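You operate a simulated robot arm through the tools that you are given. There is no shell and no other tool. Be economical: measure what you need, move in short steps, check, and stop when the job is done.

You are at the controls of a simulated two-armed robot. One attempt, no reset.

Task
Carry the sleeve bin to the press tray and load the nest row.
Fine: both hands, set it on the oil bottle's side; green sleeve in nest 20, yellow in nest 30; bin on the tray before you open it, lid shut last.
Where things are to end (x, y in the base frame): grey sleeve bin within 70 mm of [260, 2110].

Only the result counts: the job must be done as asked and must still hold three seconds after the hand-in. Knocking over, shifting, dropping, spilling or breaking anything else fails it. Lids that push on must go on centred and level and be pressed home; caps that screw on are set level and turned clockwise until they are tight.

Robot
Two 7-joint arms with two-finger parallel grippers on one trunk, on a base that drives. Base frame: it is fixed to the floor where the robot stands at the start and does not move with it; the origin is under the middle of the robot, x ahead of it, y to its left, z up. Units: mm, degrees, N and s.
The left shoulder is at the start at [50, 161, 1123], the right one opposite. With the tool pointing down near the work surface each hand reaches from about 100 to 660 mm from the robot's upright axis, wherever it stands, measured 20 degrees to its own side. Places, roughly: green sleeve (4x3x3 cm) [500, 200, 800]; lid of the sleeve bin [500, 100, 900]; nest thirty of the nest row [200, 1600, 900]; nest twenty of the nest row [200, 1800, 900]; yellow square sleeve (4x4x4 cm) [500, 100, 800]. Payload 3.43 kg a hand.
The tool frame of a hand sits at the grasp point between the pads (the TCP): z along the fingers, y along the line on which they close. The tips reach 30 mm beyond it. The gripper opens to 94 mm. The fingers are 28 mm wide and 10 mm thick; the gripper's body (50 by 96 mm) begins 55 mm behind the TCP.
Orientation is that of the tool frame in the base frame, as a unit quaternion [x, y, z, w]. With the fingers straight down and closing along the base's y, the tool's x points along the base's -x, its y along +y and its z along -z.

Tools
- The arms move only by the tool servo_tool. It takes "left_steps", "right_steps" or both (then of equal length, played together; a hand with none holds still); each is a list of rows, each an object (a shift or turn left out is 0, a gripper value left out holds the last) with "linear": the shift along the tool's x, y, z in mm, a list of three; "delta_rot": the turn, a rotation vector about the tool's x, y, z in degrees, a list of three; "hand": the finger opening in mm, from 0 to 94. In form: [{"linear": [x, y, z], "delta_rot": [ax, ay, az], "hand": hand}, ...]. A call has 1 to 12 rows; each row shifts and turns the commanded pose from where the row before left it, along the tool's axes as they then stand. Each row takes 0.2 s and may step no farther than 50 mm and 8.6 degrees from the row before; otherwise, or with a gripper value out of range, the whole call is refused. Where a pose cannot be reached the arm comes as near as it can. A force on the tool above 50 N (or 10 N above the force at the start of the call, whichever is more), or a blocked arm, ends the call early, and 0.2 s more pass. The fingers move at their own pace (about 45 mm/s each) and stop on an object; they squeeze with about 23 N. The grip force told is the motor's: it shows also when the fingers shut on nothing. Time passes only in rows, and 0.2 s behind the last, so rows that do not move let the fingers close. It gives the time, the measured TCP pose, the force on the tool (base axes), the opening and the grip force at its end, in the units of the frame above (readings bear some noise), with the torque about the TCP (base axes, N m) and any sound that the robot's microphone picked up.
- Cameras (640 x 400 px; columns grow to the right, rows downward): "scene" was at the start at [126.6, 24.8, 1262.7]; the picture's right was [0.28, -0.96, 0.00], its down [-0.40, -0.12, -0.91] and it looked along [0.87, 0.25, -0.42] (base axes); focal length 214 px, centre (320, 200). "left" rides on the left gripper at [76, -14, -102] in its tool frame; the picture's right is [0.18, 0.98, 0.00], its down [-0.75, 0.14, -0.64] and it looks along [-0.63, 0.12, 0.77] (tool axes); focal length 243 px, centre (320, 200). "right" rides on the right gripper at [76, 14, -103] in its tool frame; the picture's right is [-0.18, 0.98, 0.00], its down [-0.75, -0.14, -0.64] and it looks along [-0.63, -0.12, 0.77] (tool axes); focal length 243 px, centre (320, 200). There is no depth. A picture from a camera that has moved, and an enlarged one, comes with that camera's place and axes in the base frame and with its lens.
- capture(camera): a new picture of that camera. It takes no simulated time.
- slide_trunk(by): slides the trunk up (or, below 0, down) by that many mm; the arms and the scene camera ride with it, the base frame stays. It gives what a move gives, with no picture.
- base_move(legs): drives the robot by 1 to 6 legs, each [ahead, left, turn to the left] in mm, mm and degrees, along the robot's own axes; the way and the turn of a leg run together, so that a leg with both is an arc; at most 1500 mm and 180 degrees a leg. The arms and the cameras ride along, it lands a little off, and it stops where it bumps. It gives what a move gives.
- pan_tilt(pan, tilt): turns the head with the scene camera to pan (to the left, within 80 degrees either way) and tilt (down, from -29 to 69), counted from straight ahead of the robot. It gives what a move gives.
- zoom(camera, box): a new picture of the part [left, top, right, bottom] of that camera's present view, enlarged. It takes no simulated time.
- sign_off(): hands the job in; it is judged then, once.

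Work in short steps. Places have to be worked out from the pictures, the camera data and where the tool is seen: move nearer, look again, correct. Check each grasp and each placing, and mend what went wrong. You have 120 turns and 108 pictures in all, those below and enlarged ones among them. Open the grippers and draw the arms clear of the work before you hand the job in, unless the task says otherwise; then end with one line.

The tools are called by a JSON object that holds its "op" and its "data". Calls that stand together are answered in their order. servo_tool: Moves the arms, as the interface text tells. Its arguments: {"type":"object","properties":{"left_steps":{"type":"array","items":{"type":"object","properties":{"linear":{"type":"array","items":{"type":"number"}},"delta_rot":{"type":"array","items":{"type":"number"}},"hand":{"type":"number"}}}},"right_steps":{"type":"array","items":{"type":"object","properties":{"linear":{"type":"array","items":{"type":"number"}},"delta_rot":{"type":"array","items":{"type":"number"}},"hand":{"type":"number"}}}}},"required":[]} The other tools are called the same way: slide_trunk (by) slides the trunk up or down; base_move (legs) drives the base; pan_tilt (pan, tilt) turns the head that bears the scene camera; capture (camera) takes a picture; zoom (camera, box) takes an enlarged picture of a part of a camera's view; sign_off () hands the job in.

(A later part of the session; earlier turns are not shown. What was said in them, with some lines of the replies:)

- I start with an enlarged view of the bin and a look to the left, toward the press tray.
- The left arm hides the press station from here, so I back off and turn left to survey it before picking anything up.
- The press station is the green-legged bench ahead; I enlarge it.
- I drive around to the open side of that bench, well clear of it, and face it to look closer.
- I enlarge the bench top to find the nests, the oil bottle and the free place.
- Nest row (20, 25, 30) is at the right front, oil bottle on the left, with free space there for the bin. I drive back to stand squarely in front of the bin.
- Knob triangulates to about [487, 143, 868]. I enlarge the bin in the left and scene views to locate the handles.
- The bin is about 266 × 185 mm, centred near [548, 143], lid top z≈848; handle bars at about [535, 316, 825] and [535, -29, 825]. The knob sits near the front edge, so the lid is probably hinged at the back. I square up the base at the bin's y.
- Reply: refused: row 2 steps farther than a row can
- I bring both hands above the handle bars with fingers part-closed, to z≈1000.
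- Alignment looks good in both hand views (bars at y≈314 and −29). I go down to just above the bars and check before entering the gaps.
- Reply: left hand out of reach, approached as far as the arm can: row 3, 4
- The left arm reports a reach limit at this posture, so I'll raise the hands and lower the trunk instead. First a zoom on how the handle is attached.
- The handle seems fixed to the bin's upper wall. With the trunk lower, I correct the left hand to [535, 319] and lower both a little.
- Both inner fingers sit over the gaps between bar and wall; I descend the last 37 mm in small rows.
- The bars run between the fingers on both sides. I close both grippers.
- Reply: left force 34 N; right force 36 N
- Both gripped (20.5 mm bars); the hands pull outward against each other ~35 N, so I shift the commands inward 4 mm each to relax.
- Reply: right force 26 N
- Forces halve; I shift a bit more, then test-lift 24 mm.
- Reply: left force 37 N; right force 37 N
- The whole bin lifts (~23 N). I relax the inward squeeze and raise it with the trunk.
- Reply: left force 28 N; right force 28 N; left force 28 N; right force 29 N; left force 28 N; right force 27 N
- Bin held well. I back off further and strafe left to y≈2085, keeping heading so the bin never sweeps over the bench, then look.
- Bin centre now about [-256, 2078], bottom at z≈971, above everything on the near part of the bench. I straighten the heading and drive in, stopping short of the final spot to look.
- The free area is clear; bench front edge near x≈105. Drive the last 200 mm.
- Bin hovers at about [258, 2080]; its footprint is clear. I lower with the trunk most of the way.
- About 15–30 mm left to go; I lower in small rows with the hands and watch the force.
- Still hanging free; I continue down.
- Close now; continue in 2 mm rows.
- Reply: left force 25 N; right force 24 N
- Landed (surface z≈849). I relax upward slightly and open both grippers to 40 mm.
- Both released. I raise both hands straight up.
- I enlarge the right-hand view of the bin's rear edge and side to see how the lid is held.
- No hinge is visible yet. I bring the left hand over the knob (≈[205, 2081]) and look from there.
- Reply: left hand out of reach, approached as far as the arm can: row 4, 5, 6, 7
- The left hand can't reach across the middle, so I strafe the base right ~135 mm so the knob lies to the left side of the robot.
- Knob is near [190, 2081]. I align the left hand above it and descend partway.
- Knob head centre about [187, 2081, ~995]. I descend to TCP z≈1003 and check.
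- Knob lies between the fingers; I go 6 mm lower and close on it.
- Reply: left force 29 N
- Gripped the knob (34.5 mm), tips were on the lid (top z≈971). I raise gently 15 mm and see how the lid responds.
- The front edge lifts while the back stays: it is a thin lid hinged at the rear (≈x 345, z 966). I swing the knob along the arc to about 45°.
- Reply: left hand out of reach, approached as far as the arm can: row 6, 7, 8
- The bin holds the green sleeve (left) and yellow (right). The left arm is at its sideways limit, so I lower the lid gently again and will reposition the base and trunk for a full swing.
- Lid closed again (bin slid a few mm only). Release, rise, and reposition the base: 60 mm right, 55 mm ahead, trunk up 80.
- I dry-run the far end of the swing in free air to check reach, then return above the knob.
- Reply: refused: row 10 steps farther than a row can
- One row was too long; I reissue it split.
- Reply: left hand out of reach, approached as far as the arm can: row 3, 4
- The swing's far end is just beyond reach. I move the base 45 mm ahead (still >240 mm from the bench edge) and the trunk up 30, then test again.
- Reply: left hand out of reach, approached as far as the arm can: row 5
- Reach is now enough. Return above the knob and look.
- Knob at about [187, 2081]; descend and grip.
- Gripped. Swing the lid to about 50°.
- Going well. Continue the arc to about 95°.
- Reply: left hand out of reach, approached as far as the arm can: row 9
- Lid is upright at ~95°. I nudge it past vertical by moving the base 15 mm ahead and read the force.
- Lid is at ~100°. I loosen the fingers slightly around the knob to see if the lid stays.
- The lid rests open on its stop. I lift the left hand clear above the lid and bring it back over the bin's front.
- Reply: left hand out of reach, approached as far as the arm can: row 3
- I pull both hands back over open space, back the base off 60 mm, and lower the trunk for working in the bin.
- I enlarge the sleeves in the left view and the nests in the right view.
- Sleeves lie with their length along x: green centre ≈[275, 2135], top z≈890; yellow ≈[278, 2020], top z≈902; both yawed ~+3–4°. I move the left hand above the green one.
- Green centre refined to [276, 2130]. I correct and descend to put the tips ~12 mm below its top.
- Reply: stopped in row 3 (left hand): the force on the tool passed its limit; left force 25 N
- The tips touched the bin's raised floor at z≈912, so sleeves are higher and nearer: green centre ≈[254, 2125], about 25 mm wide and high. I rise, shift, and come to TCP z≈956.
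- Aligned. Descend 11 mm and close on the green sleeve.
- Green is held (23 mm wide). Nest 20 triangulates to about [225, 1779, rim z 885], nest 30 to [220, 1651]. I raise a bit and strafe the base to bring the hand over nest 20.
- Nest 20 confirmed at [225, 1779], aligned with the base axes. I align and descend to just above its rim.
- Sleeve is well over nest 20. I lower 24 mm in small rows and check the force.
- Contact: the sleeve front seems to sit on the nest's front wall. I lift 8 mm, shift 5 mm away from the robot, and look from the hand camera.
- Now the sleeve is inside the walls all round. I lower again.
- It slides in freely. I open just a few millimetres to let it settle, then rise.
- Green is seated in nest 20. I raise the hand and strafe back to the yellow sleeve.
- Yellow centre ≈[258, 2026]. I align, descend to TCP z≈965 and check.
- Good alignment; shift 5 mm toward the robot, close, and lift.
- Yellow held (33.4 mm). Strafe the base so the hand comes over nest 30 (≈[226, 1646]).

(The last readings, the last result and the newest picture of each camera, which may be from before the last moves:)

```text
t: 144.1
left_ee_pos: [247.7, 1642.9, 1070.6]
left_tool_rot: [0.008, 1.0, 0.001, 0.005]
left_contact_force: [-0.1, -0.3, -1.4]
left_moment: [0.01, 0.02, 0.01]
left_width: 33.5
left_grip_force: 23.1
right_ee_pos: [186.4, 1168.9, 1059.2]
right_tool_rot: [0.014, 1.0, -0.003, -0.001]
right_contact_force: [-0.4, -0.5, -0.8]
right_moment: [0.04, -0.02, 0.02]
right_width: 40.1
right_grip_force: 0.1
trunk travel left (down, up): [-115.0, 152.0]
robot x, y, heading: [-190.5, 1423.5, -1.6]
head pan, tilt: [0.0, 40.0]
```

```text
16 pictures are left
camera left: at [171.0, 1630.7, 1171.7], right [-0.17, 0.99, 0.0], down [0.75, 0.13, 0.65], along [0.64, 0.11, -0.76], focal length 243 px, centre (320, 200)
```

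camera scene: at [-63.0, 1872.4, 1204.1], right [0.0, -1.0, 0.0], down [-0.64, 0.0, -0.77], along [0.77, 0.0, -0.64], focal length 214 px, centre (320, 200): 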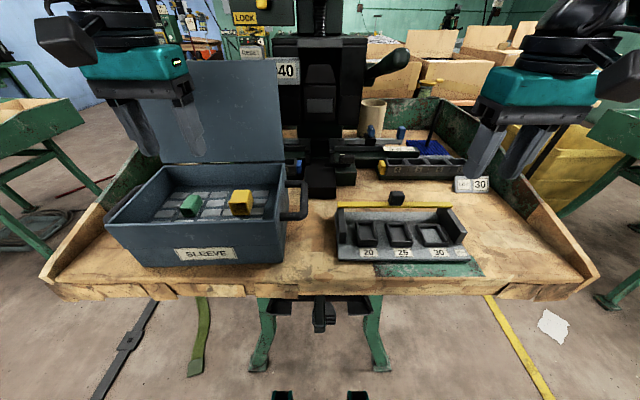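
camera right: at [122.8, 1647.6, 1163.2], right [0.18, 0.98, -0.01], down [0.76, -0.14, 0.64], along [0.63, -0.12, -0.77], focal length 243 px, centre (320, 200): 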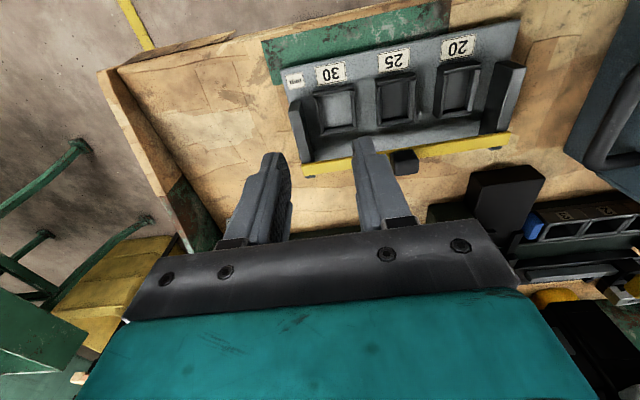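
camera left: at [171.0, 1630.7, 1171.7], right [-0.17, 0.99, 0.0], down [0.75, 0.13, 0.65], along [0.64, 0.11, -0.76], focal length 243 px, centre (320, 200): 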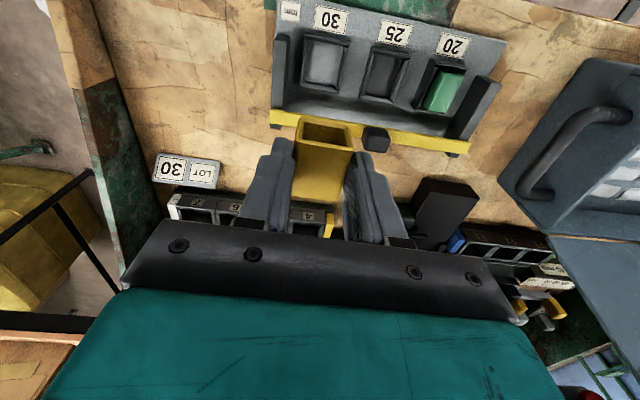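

Nest 30 is at about [226, 1644]. I align and descend to just above the rim, then check.

{"op": "servo_tool", "data": {"left_steps": [{"linear": [11, 0.5, 32]}, {"linear": [10.7, 0.5, 32]}, {"linear": [0, 0, 32]}, {"linear": [0, 0, 28]}, {}]}}

{"op": "zoom", "data": {"camera": "left", "box": [240, 60, 420, 210]}}

{"op": "zoom", "data": {"camera": "scene", "box": [150, 180, 270, 260]}}

```text
t: 145.2
left_ee_pos: [225.0, 1647.8, 946.5]
left_tool_rot: [0.007, 1.0, 0.001, 0.004]
left_contact_force: [-0.6, 0.4, -0.6]
left_moment: [-0.03, 0.0, 0.04]
left_width: 33.3
left_grip_force: 23.3
right_ee_pos: [186.4, 1168.0, 1057.8]
right_tool_rot: [0.013, 1.0, -0.002, -0.001]
right_contact_force: [0.2, -0.2, 0.6]
right_moment: [0.01, 0.01, 0.05]
right_width: 40.0
right_grip_force: 0.0
trunk travel left (down, up): [-115.0, 152.0]
robot x, y, heading: [-190.9, 1418.5, -1.4]
head pan, tilt: [0.0, 40.0]
```

```text
2.67 times, centred on (330, 135) of left
camera zoom: at [148.8, 1635.1, 1047.8], right [-0.17, 0.99, 0.0], down [0.75, 0.13, 0.65], along [0.64, 0.11, -0.76], focal length 647 px, centre (293, 373)
```

zoom: 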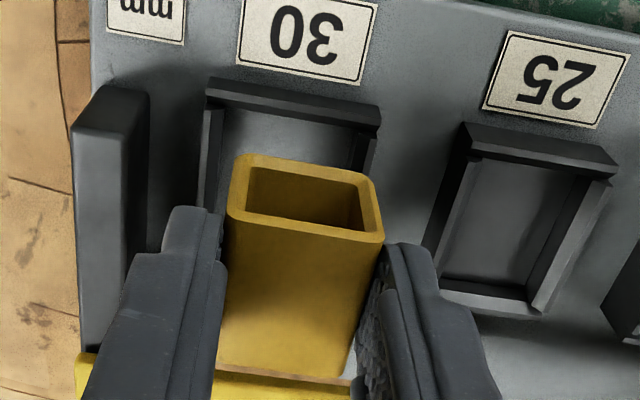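

```text
5.00 times, centred on (210, 220) of scene
camera zoom: at [-68.5, 1415.8, 1204.0], right [-0.03, -1.0, 0.0], down [-0.64, 0.02, -0.77], along [0.77, -0.02, -0.64], focal length 1072 px, centre (870, 100)
```

zoom: 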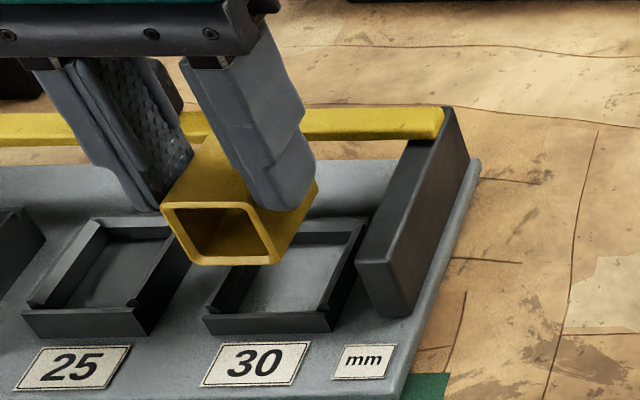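

Sleeve needs ~5 mm toward −y. I shift and lower slowly into nest 30.

{"op": "servo_tool", "data": {"left_steps": [{"linear": [1.5, -5.4, 0]}, {"linear": [0, 0, 4]}, {"linear": [0, 0, 3]}, {"linear": [0, 0, 3]}, {"linear": [0, 0, 3]}, {"linear": [0, 0, 3]}, {}]}}

{"op": "zoom", "data": {"camera": "left", "box": [240, 60, 420, 210]}}

```text
t: 146.8
left_ee_pos: [224.4, 1640.8, 930.1]
left_tool_rot: [0.007, 1.0, 0.0, 0.004]
left_contact_force: [0.1, -1.5, 0.1]
left_moment: [-0.01, 0.02, 0.01]
left_width: 33.5
left_grip_force: 23.6
right_ee_pos: [186.7, 1168.9, 1059.4]
right_tool_rot: [0.013, 1.0, -0.003, -0.002]
right_contact_force: [0.5, -0.2, 0.1]
right_moment: [0.01, -0.03, 0.0]
right_width: 39.7
right_grip_force: 0.0
trunk travel left (down, up): [-115.0, 152.0]
robot x, y, heading: [-192.0, 1416.8, -1.4]
head pan, tilt: [0.0, 40.0]
```

```text
2.67 times, centred on (330, 135) of left
camera zoom: at [148.6, 1628.1, 1032.3], right [-0.17, 0.99, 0.0], down [0.75, 0.13, 0.65], along [0.64, 0.11, -0.76], focal length 647 px, centre (293, 373)
```

zoom: 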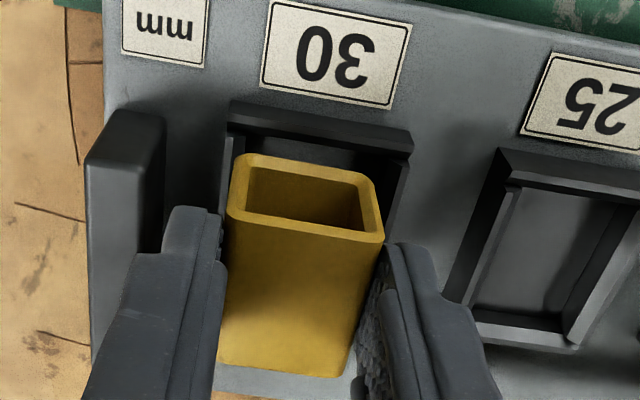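

It is entering with no force, slightly close on the −y side. I nudge +1 mm and continue down.

{"op": "servo_tool", "data": {"left_steps": [{"linear": [0, 1, 3]}, {"linear": [0, 0, 3]}, {"linear": [0, 0, 2]}, {"linear": [0, 0, 2]}, {}]}}

{"op": "zoom", "data": {"camera": "scene", "box": [150, 180, 270, 260]}}

```text
t: 148.1
left_ee_pos: [225.9, 1643.6, 921.6]
left_tool_rot: [0.007, 1.0, 0.002, 0.006]
left_contact_force: [0.6, 11.1, 20.0]
left_moment: [0.27, -0.26, 0.16]
left_width: 33.5
left_grip_force: 22.9
right_ee_pos: [186.3, 1169.1, 1059.1]
right_tool_rot: [0.013, 1.0, -0.003, 0.0]
right_contact_force: [-0.4, 0.5, -0.3]
right_moment: [0.03, -0.02, -0.04]
right_width: 39.9
right_grip_force: 0.0
trunk travel left (down, up): [-115.0, 152.0]
robot x, y, heading: [-190.9, 1420.2, -1.5]
head pan, tilt: [0.0, 40.0]
```

```text
5.00 times, centred on (210, 220) of scene
camera zoom: at [-69.7, 1416.4, 1204.4], right [-0.03, -1.0, 0.0], down [-0.64, 0.02, -0.77], along [0.77, -0.02, -0.64], focal length 1072 px, centre (870, 100)
```

zoom: 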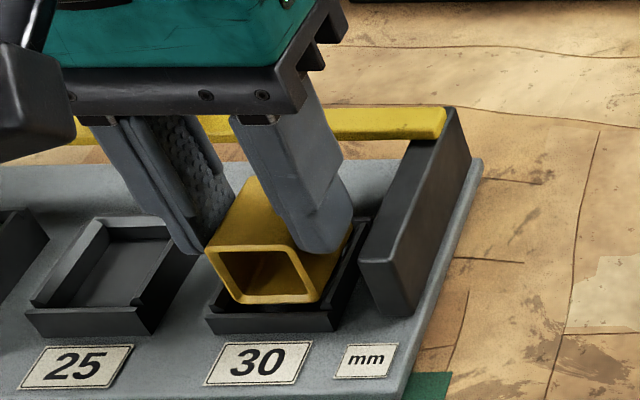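

The −y wall pushes back (+11 N), so the sleeve sits slightly too far −y. Lift 4 mm, shift +2 mm, lower again.

{"op": "servo_tool", "data": {"left_steps": [{"linear": [0, 0, -5]}, {"linear": [0, 2, 0]}, {"linear": [0, 0, 3]}, {"linear": [0, 0, 2]}, {"linear": [0, 0, 2]}, {}]}}

```text
t: 149.4
left_ee_pos: [224.2, 1643.1, 917.7]
left_tool_rot: [0.007, 1.0, 0.001, 0.003]
left_contact_force: [1.1, 3.6, -2.2]
left_moment: [0.24, -0.05, 0.1]
left_width: 33.3
left_grip_force: 23.3
right_ee_pos: [186.0, 1168.8, 1058.8]
right_tool_rot: [0.014, 1.0, -0.002, -0.002]
right_contact_force: [0.2, 0.1, -0.4]
right_moment: [0.03, 0.02, 0.05]
right_width: 39.9
right_grip_force: 0.1
trunk travel left (down, up): [-115.0, 152.0]
robot x, y, heading: [-191.2, 1421.8, -1.6]
head pan, tilt: [0.0, 40.0]
```

Now it goes in freely (z 917.7). Lower 2 mm more, loosen, and rise.

{"op": "servo_tool", "data": {"left_steps": [{"linear": [0, 0, 2]}, {"hand": 37}, {"hand": 37}, {"linear": [0, 0, -6], "hand": 42}, {"linear": [0, 0, -15], "hand": 50}, {"linear": [0, 0, -30]}, {"linear": [0, 0, -40]}]}}

{"op": "zoom", "data": {"camera": "scene", "box": [90, 170, 270, 270]}}

```text
t: 151.1
left_ee_pos: [222.7, 1643.8, 1006.9]
left_tool_rot: [0.008, 1.0, 0.001, 0.004]
left_contact_force: [0.1, -0.6, -0.5]
left_moment: [0.01, 0.0, -0.01]
left_width: 50.1
left_grip_force: 0.1
right_ee_pos: [186.9, 1168.9, 1060.0]
right_tool_rot: [0.013, 1.0, -0.003, -0.002]
right_contact_force: [-0.1, -0.4, -0.1]
right_moment: [-0.02, 0.02, 0.01]
right_width: 40.1
right_grip_force: 0.0
trunk travel left (down, up): [-115.0, 152.0]
robot x, y, heading: [-189.8, 1420.0, -1.3]
head pan, tilt: [0.0, 40.0]
```

```text
3.56 times, centred on (180, 220) of scene
camera zoom: at [-68.7, 1415.7, 1204.0], right [-0.03, -1.0, 0.0], down [-0.64, 0.02, -0.77], along [0.77, -0.02, -0.64], focal length 763 px, centre (818, 129)
```

zoom: 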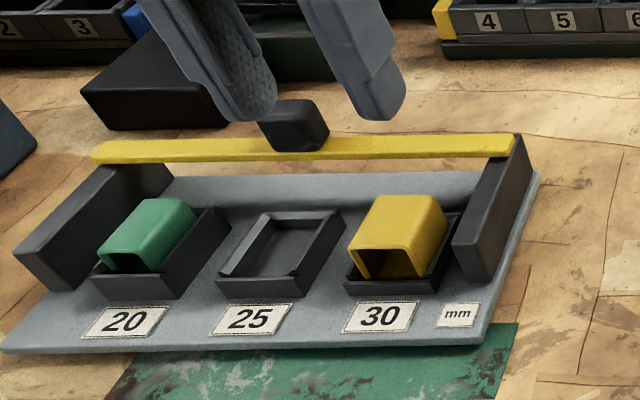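

Both sleeves are seated in the right nests. Now to close the lid: raise the trunk, raise the hand, and return the base to the lid-swing position.

{"op": "slide_trunk", "data": {"by": 150}}

{"op": "servo_tool", "data": {"left_steps": [{"linear": [0, 0, -35], "hand": 64}, {"linear": [0, 0, -35]}]}}

{"op": "base_move", "data": {"legs": [[0, 0, 1.4], [0, 460, 0]]}}

{"op": "capture", "data": {"camera": "left"}}

```text
t: 152.8
left_ee_pos: [223.3, 1644.5, 1155.0]
left_tool_rot: [0.007, 1.0, 0.001, 0.005]
left_contact_force: [-0.1, 0.1, 0.2]
left_moment: [0.01, 0.01, 0.02]
left_width: 50.0
left_grip_force: 0.0
right_ee_pos: [186.3, 1168.4, 1208.9]
right_tool_rot: [0.013, 1.0, -0.002, -0.003]
right_contact_force: [0.2, 0.0, 0.0]
right_moment: [-0.01, -0.02, 0.03]
right_width: 40.1
right_grip_force: 0.0
trunk travel left (down, up): [-265.0, 2.0]
robot x, y, heading: [-190.9, 1422.5, -1.3]
head pan, tilt: [0.0, 40.0]
```

```text
t: 153.4
left_ee_pos: [222.1, 1641.8, 1221.6]
left_tool_rot: [0.008, 1.0, 0.0, 0.004]
left_contact_force: [-0.1, 0.1, 0.3]
left_moment: [0.02, -0.02, -0.01]
left_width: 63.9
left_grip_force: 0.0
right_ee_pos: [186.7, 1169.5, 1209.6]
right_tool_rot: [0.013, 1.0, -0.002, -0.002]
right_contact_force: [0.5, 0.0, 0.3]
right_moment: [0.03, 0.0, 0.0]
right_width: 39.7
right_grip_force: 0.0
trunk travel left (down, up): [-265.0, 2.0]
robot x, y, heading: [-189.0, 1415.8, -1.3]
head pan, tilt: [0.0, 40.0]
```

```text
t: 156.6
left_ee_pos: [213.5, 2128.6, 1221.8]
left_tool_rot: [-0.01, 1.0, 0.001, 0.004]
left_contact_force: [0.5, 0.7, -0.8]
left_moment: [-0.02, 0.0, 0.01]
left_width: 63.9
left_grip_force: 0.0
right_ee_pos: [194.6, 1654.5, 1210.0]
right_tool_rot: [-0.003, 1.0, -0.002, -0.002]
right_contact_force: [0.1, 1.0, -1.4]
right_moment: [-0.04, -0.04, 0.02]
right_width: 40.0
right_grip_force: 0.1
trunk travel left (down, up): [-265.0, 2.0]
robot x, y, heading: [-189.0, 1890.5, 0.1]
head pan, tilt: [0.0, 40.0]
```

```text
10 pictures are left
camera left: at [137.5, 2113.0, 1323.8], right [-0.2, 0.98, 0.0], down [0.75, 0.15, 0.65], along [0.63, 0.13, -0.76], focal length 243 px, centre (320, 200)
```

left: 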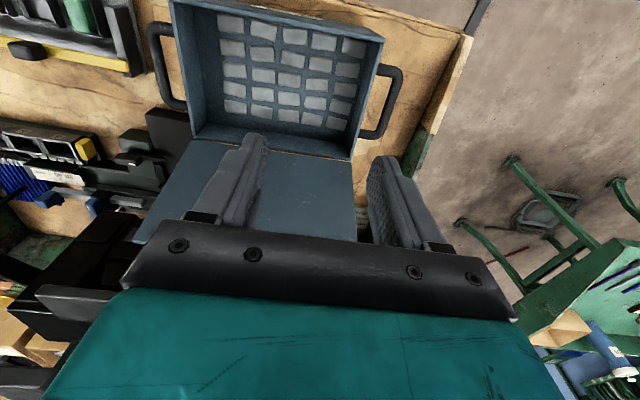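

Open lid is undisturbed. I fine-position the base (ahead 66, right 14), then move the open hand over and behind the lid top above the knob.

{"op": "base_move", "data": {"legs": [[66, -14, 0]]}}

{"op": "servo_tool", "data": {"left_steps": [{"linear": [-32, -8, 0], "delta_rot": [0, 0, 1.1]}, {"linear": [-32, -8, 0]}, {"linear": [-32, -8, 0]}, {"linear": [-30, -6, 0]}, {}]}}

```text
t: 157.6
left_ee_pos: [279.8, 2116.0, 1221.3]
left_tool_rot: [-0.011, 1.0, 0.001, 0.004]
left_contact_force: [-0.5, 0.4, -0.1]
left_moment: [0.0, 0.0, -0.01]
left_width: 63.8
left_grip_force: 0.0
right_ee_pos: [260.3, 1641.7, 1209.0]
right_tool_rot: [-0.004, 1.0, -0.003, -0.002]
right_contact_force: [0.3, 0.5, 0.4]
right_moment: [-0.01, 0.02, 0.04]
right_width: 40.1
right_grip_force: 0.1
trunk travel left (down, up): [-265.0, 2.0]
robot x, y, heading: [-124.6, 1876.5, 0.5]
head pan, tilt: [0.0, 40.0]
```

```text
t: 158.8
left_ee_pos: [396.7, 2092.0, 1222.6]
left_tool_rot: [-0.002, 1.0, 0.001, 0.006]
left_contact_force: [0.1, 0.1, 0.3]
left_moment: [0.01, 0.0, 0.02]
left_width: 64.1
left_grip_force: 0.1
left hand out of reach, approached as far as the arm can: row 4
right_ee_pos: [259.3, 1641.1, 1208.7]
right_tool_rot: [-0.005, 1.0, -0.003, -0.001]
right_contact_force: [-0.9, 0.3, 0.5]
right_moment: [-0.02, 0.02, -0.02]
right_width: 39.8
right_grip_force: 0.1
trunk travel left (down, up): [-265.0, 2.0]
robot x, y, heading: [-127.4, 1879.8, 0.7]
head pan, tilt: [0.0, 40.0]
```

Step down just short of the lid top, shift back to x≈409, then down around the knob.

{"op": "servo_tool", "data": {"left_steps": [{"linear": [-4, -5, 24]}, {"linear": [-8, -6, 0]}, {"linear": [-2, 0, 0]}, {}]}}

{"op": "capture", "data": {"camera": "left"}}

```text
t: 159.8
left_ee_pos: [402.8, 2088.1, 1196.9]
left_tool_rot: [0.0, 1.0, 0.0, 0.005]
left_contact_force: [0.5, -0.1, 0.0]
left_moment: [0.0, 0.0, -0.02]
left_width: 64.1
left_grip_force: 0.0
left hand out of reach, approached as far as the arm can: row 1, 2
right_ee_pos: [258.5, 1642.0, 1209.1]
right_tool_rot: [-0.005, 1.0, -0.003, -0.002]
right_contact_force: [-0.2, -0.5, -0.6]
right_moment: [-0.04, -0.02, 0.02]
right_width: 39.8
right_grip_force: 0.0
trunk travel left (down, up): [-265.0, 2.0]
robot x, y, heading: [-125.4, 1876.3, 0.5]
head pan, tilt: [0.0, 40.0]
```

```text
9 pictures are left
camera left: at [325.6, 2074.6, 1297.3], right [-0.19, 0.98, 0.0], down [0.75, 0.14, 0.65], along [0.64, 0.12, -0.76], focal length 243 px, centre (320, 200)
```

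left: 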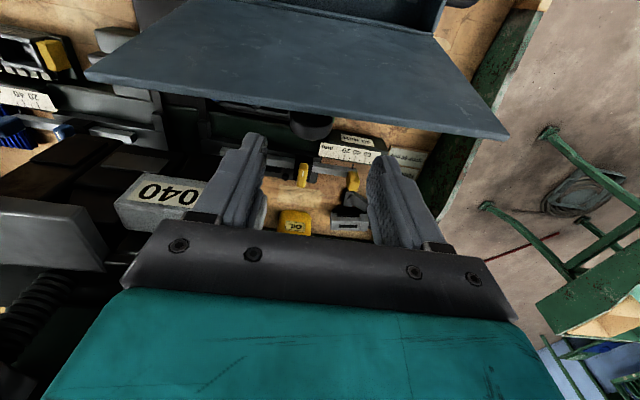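

Knob at about [405, 2082] behind the lid; the hand is clear of the lid edge. I descend around it and close.

{"op": "servo_tool", "data": {"left_steps": [{"linear": [-1.5, -1.5, 18]}, {"linear": [-1.5, -1.5, 18]}, {"linear": [-1.5, -1.5, 18]}, {"linear": [-1.5, -1, 17]}, {}, {"hand": 48}, {"hand": 35}, {"hand": 15}, {"hand": 15}, {"hand": 15}]}}

{"op": "capture", "data": {"camera": "left"}}

```text
t: 162.0
left_ee_pos: [406.1, 2086.0, 1126.7]
left_tool_rot: [-0.001, 1.0, 0.001, 0.006]
left_contact_force: [2.9, -6.8, 2.8]
left_moment: [-0.16, -0.16, 0.04]
left_width: 32.9
left_grip_force: 22.9
left hand out of reach, approached as far as the arm can: row 3
right_ee_pos: [260.6, 1641.1, 1209.6]
right_tool_rot: [-0.005, 1.0, -0.002, -0.002]
right_contact_force: [0.2, 0.3, -0.4]
right_moment: [0.0, 0.01, 0.0]
right_width: 40.1
right_grip_force: 0.0
trunk travel left (down, up): [-265.0, 2.0]
robot x, y, heading: [-127.7, 1874.3, 0.6]
head pan, tilt: [0.0, 40.0]
```

```text
8 pictures are left
camera left: at [328.8, 2072.3, 1228.8], right [-0.19, 0.98, 0.0], down [0.75, 0.14, 0.65], along [0.64, 0.12, -0.76], focal length 243 px, centre (320, 200)
```

left: 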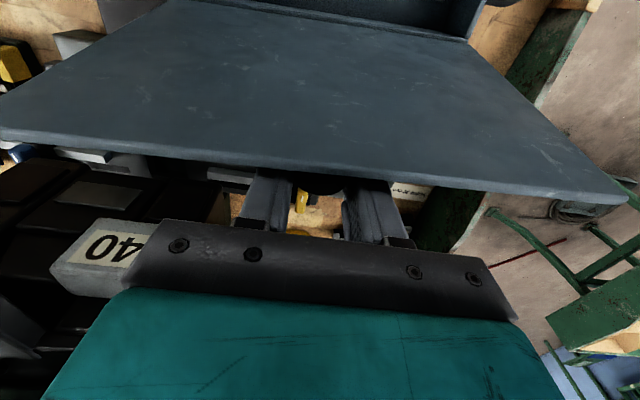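

Knob gripped. I swing the lid back to ~50° along the same arc.

{"op": "servo_tool", "data": {"left_steps": [{"linear": [12.5, -2, -3]}, {"linear": [12.5, -2, -2.5]}, {"linear": [14.3, 0, -2]}, {"linear": [14.3, 0, -1]}, {"linear": [14.4, 0, 0.3]}, {"linear": [14.4, 0, 1.4]}, {"linear": [14.2, 0, 2.7]}, {"linear": [13.8, 0, 4]}, {"linear": [13.4, 0, 5.3]}, {"linear": [13, 0, 6.2]}, {}]}}

{"op": "capture", "data": {"camera": "scene"}}

```text
t: 164.4
left_ee_pos: [270.5, 2079.8, 1112.3]
left_tool_rot: [0.0, 1.0, 0.001, 0.004]
left_contact_force: [5.3, -3.3, -0.6]
left_moment: [-0.12, -0.76, 0.04]
left_width: 32.8
left_grip_force: 23.1
right_ee_pos: [261.7, 1640.8, 1211.0]
right_tool_rot: [-0.005, 1.0, -0.003, -0.002]
right_contact_force: [-0.4, 0.4, -0.3]
right_moment: [0.06, -0.03, -0.04]
right_width: 39.7
right_grip_force: 0.0
trunk travel left (down, up): [-265.0, 2.0]
robot x, y, heading: [-121.7, 1880.5, 0.5]
head pan, tilt: [0.0, 40.0]
```

```text
7 pictures are left
camera scene: at [-3.1, 1878.9, 1354.0], right [0.01, -1.0, 0.0], down [-0.64, -0.01, -0.77], along [0.77, 0.01, -0.64], focal length 214 px, centre (320, 200)
```

scene: 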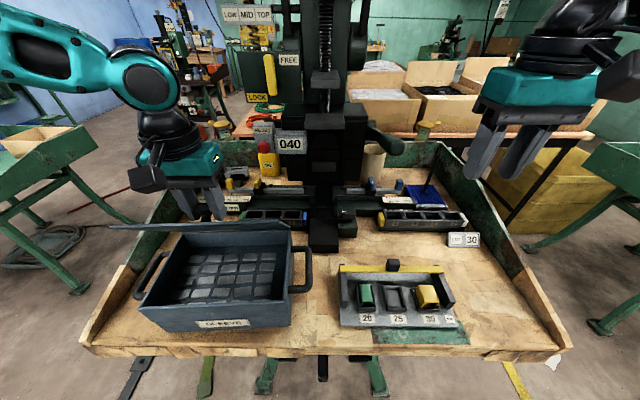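

Arc going well; close the rest of the way.

{"op": "servo_tool", "data": {"left_steps": [{"linear": [12.3, 0, 7.2]}, {"linear": [11.8, 0, 8]}, {"linear": [11, 0, 9.2]}, {"linear": [10, 0, 10.4]}, {"linear": [9, 0, 11.2]}, {"linear": [8, 0, 12]}, {"linear": [7, 0, 12.6]}, {"linear": [6, 0, 13]}, {"linear": [5, 0, 13]}, {"linear": [3, 0, 10]}, {}]}}

{"op": "zoom", "data": {"camera": "scene", "box": [100, 180, 340, 350]}}

```text
t: 166.8
left_ee_pos: [187.6, 2079.1, 1005.9]
left_tool_rot: [0.0, 1.0, 0.002, 0.004]
left_contact_force: [8.4, -2.8, 1.7]
left_moment: [0.05, -0.67, -0.07]
left_width: 32.9
left_grip_force: 22.6
right_ee_pos: [260.3, 1640.9, 1209.2]
right_tool_rot: [-0.005, 1.0, -0.003, -0.002]
right_contact_force: [0.9, -0.6, -0.3]
right_moment: [-0.01, -0.01, 0.0]
right_width: 40.0
right_grip_force: 0.1
trunk travel left (down, up): [-265.0, 2.0]
robot x, y, heading: [-127.8, 1879.7, 0.6]
head pan, tilt: [0.0, 40.0]
```

```text
2.35 times, centred on (220, 265) of scene
camera zoom: at [-3.0, 1879.1, 1353.9], right [0.01, -1.0, 0.0], down [-0.64, -0.01, -0.77], along [0.77, 0.01, -0.64], focal length 505 px, centre (555, 47)
```

zoom: 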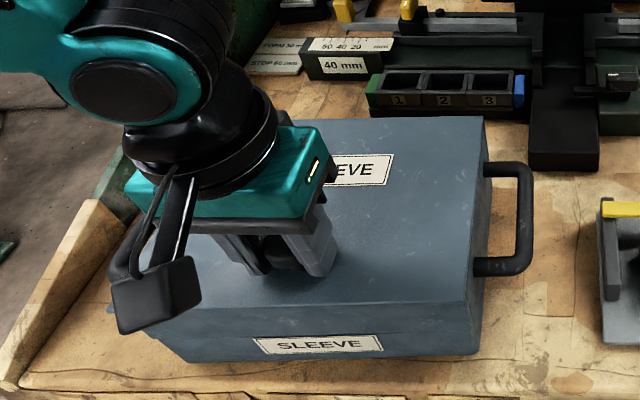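

Nearly shut. I press 5 mm further, then release and press check by force.

{"op": "servo_tool", "data": {"left_steps": [{"linear": [-1.5, 0, 2]}, {"linear": [-1.5, 0, 2]}, {"linear": [0, 0, 1.5]}, {}]}}

```text
t: 167.8
left_ee_pos: [186.7, 2080.7, 999.6]
left_tool_rot: [-0.002, 1.0, 0.0, 0.005]
left_contact_force: [-4.2, 5.2, 25.0]
left_moment: [-0.11, 0.12, 0.08]
left_width: 33.1
left_grip_force: 22.8
right_ee_pos: [259.5, 1642.0, 1210.6]
right_tool_rot: [-0.006, 1.0, -0.003, -0.001]
right_contact_force: [0.1, 0.3, 0.6]
right_moment: [0.01, -0.03, -0.02]
right_width: 39.9
right_grip_force: 0.2
trunk travel left (down, up): [-265.0, 2.0]
robot x, y, heading: [-123.6, 1878.4, 0.7]
head pan, tilt: [0.0, 40.0]
```

The lid is pressed down (25 N reaction, z 999.6). I release and lift the hand clear.

{"op": "servo_tool", "data": {"left_steps": [{"linear": [0, 0, -2]}, {"hand": 45}, {"hand": 60}, {"hand": 60}, {"linear": [0, 0, -25]}, {"linear": [0, 0, -40]}, {"linear": [0, 0, -40]}, {"linear": [0, 0, -40]}, {"linear": [0, 20, -20]}]}}

{"op": "base_move", "data": {"legs": [[-250, 0, 0]]}}

{"op": "capture", "data": {"camera": "scene"}}

```text
t: 169.8
left_ee_pos: [187.2, 2100.5, 1167.6]
left_tool_rot: [-0.002, 1.0, 0.0, 0.003]
left_contact_force: [0.6, -0.5, -0.8]
left_moment: [0.01, 0.0, -0.02]
left_width: 59.9
left_grip_force: 0.1
right_ee_pos: [260.4, 1641.8, 1209.5]
right_tool_rot: [-0.006, 1.0, -0.003, -0.002]
right_contact_force: [0.2, 1.1, 0.2]
right_moment: [-0.01, 0.04, 0.02]
right_width: 40.3
right_grip_force: 0.0
trunk travel left (down, up): [-265.0, 2.0]
robot x, y, heading: [-126.6, 1880.7, 0.5]
head pan, tilt: [0.0, 40.0]
```

```text
t: 171.6
left_ee_pos: [-58.5, 2097.1, 1167.7]
left_tool_rot: [0.005, 1.0, 0.001, 0.005]
left_contact_force: [0.1, -0.3, 0.0]
left_moment: [0.02, -0.03, 0.01]
left_width: 59.9
left_grip_force: 0.1
right_ee_pos: [8.5, 1636.1, 1210.1]
right_tool_rot: [0.001, 1.0, -0.002, -0.001]
right_contact_force: [-1.3, -0.7, 0.6]
right_moment: [-0.01, -0.04, -0.05]
right_width: 40.2
right_grip_force: 0.1
trunk travel left (down, up): [-265.0, 2.0]
robot x, y, heading: [-375.0, 1875.6, 0.0]
head pan, tilt: [0.0, 40.0]
```

```text
5 pictures are left
camera scene: at [-252.8, 1876.8, 1354.1], right [0.0, -1.0, 0.0], down [-0.64, 0.0, -0.77], along [0.77, 0.0, -0.64], focal length 214 px, centre (320, 200)
```

scene: 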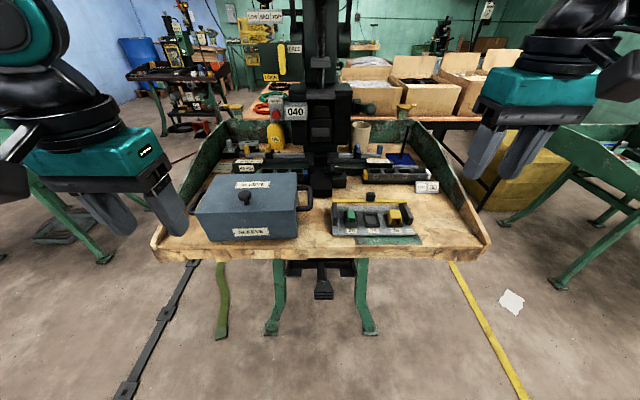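

I check the lid seating and the nests once more, enlarged.

{"op": "zoom", "data": {"camera": "scene", "box": [180, 160, 320, 250]}}

{"op": "zoom", "data": {"camera": "scene", "box": [315, 180, 435, 250]}}

```text
4.44 times, centred on (250, 205) of scene
camera zoom: at [-252.8, 1876.8, 1354.1], right [0.0, -1.0, 0.0], down [-0.64, 0.0, -0.77], along [0.77, 0.0, -0.64], focal length 953 px, centre (631, 178)
```

zoom: 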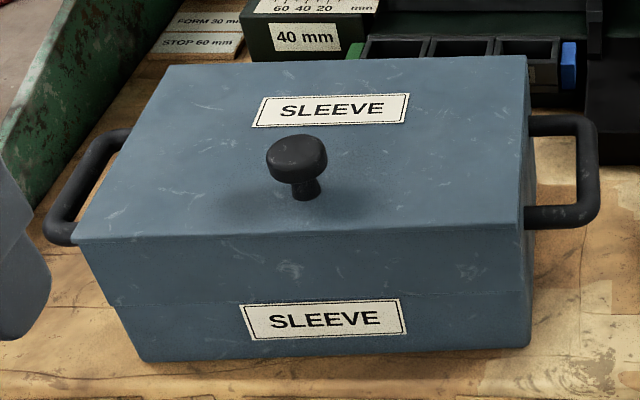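

```text
5.33 times, centred on (375, 215) of scene
camera zoom: at [-252.8, 1876.8, 1354.1], right [0.0, -1.0, 0.0], down [-0.64, 0.0, -0.77], along [0.77, 0.0, -0.64], focal length 1144 px, centre (27, 120)
```

zoom: 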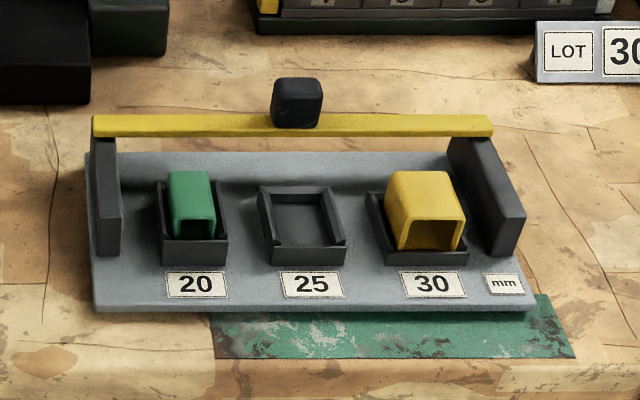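

The lid is shut level, the bin is near [250, 2080] on the oil bottle's side, and the sleeves are seated in nests 20 and 30. Both hands are clear and open, so I hand in.

{"op": "sign_off", "data": {}}

```text
The job is handed in.
```

The job is handed in: the bin stands on the press tray on the oil bottle's side at about [250, 2080], roughly 32 mm from the target. The green sleeve is in nest 20, the yellow in nest 30, and the lid was shut last.
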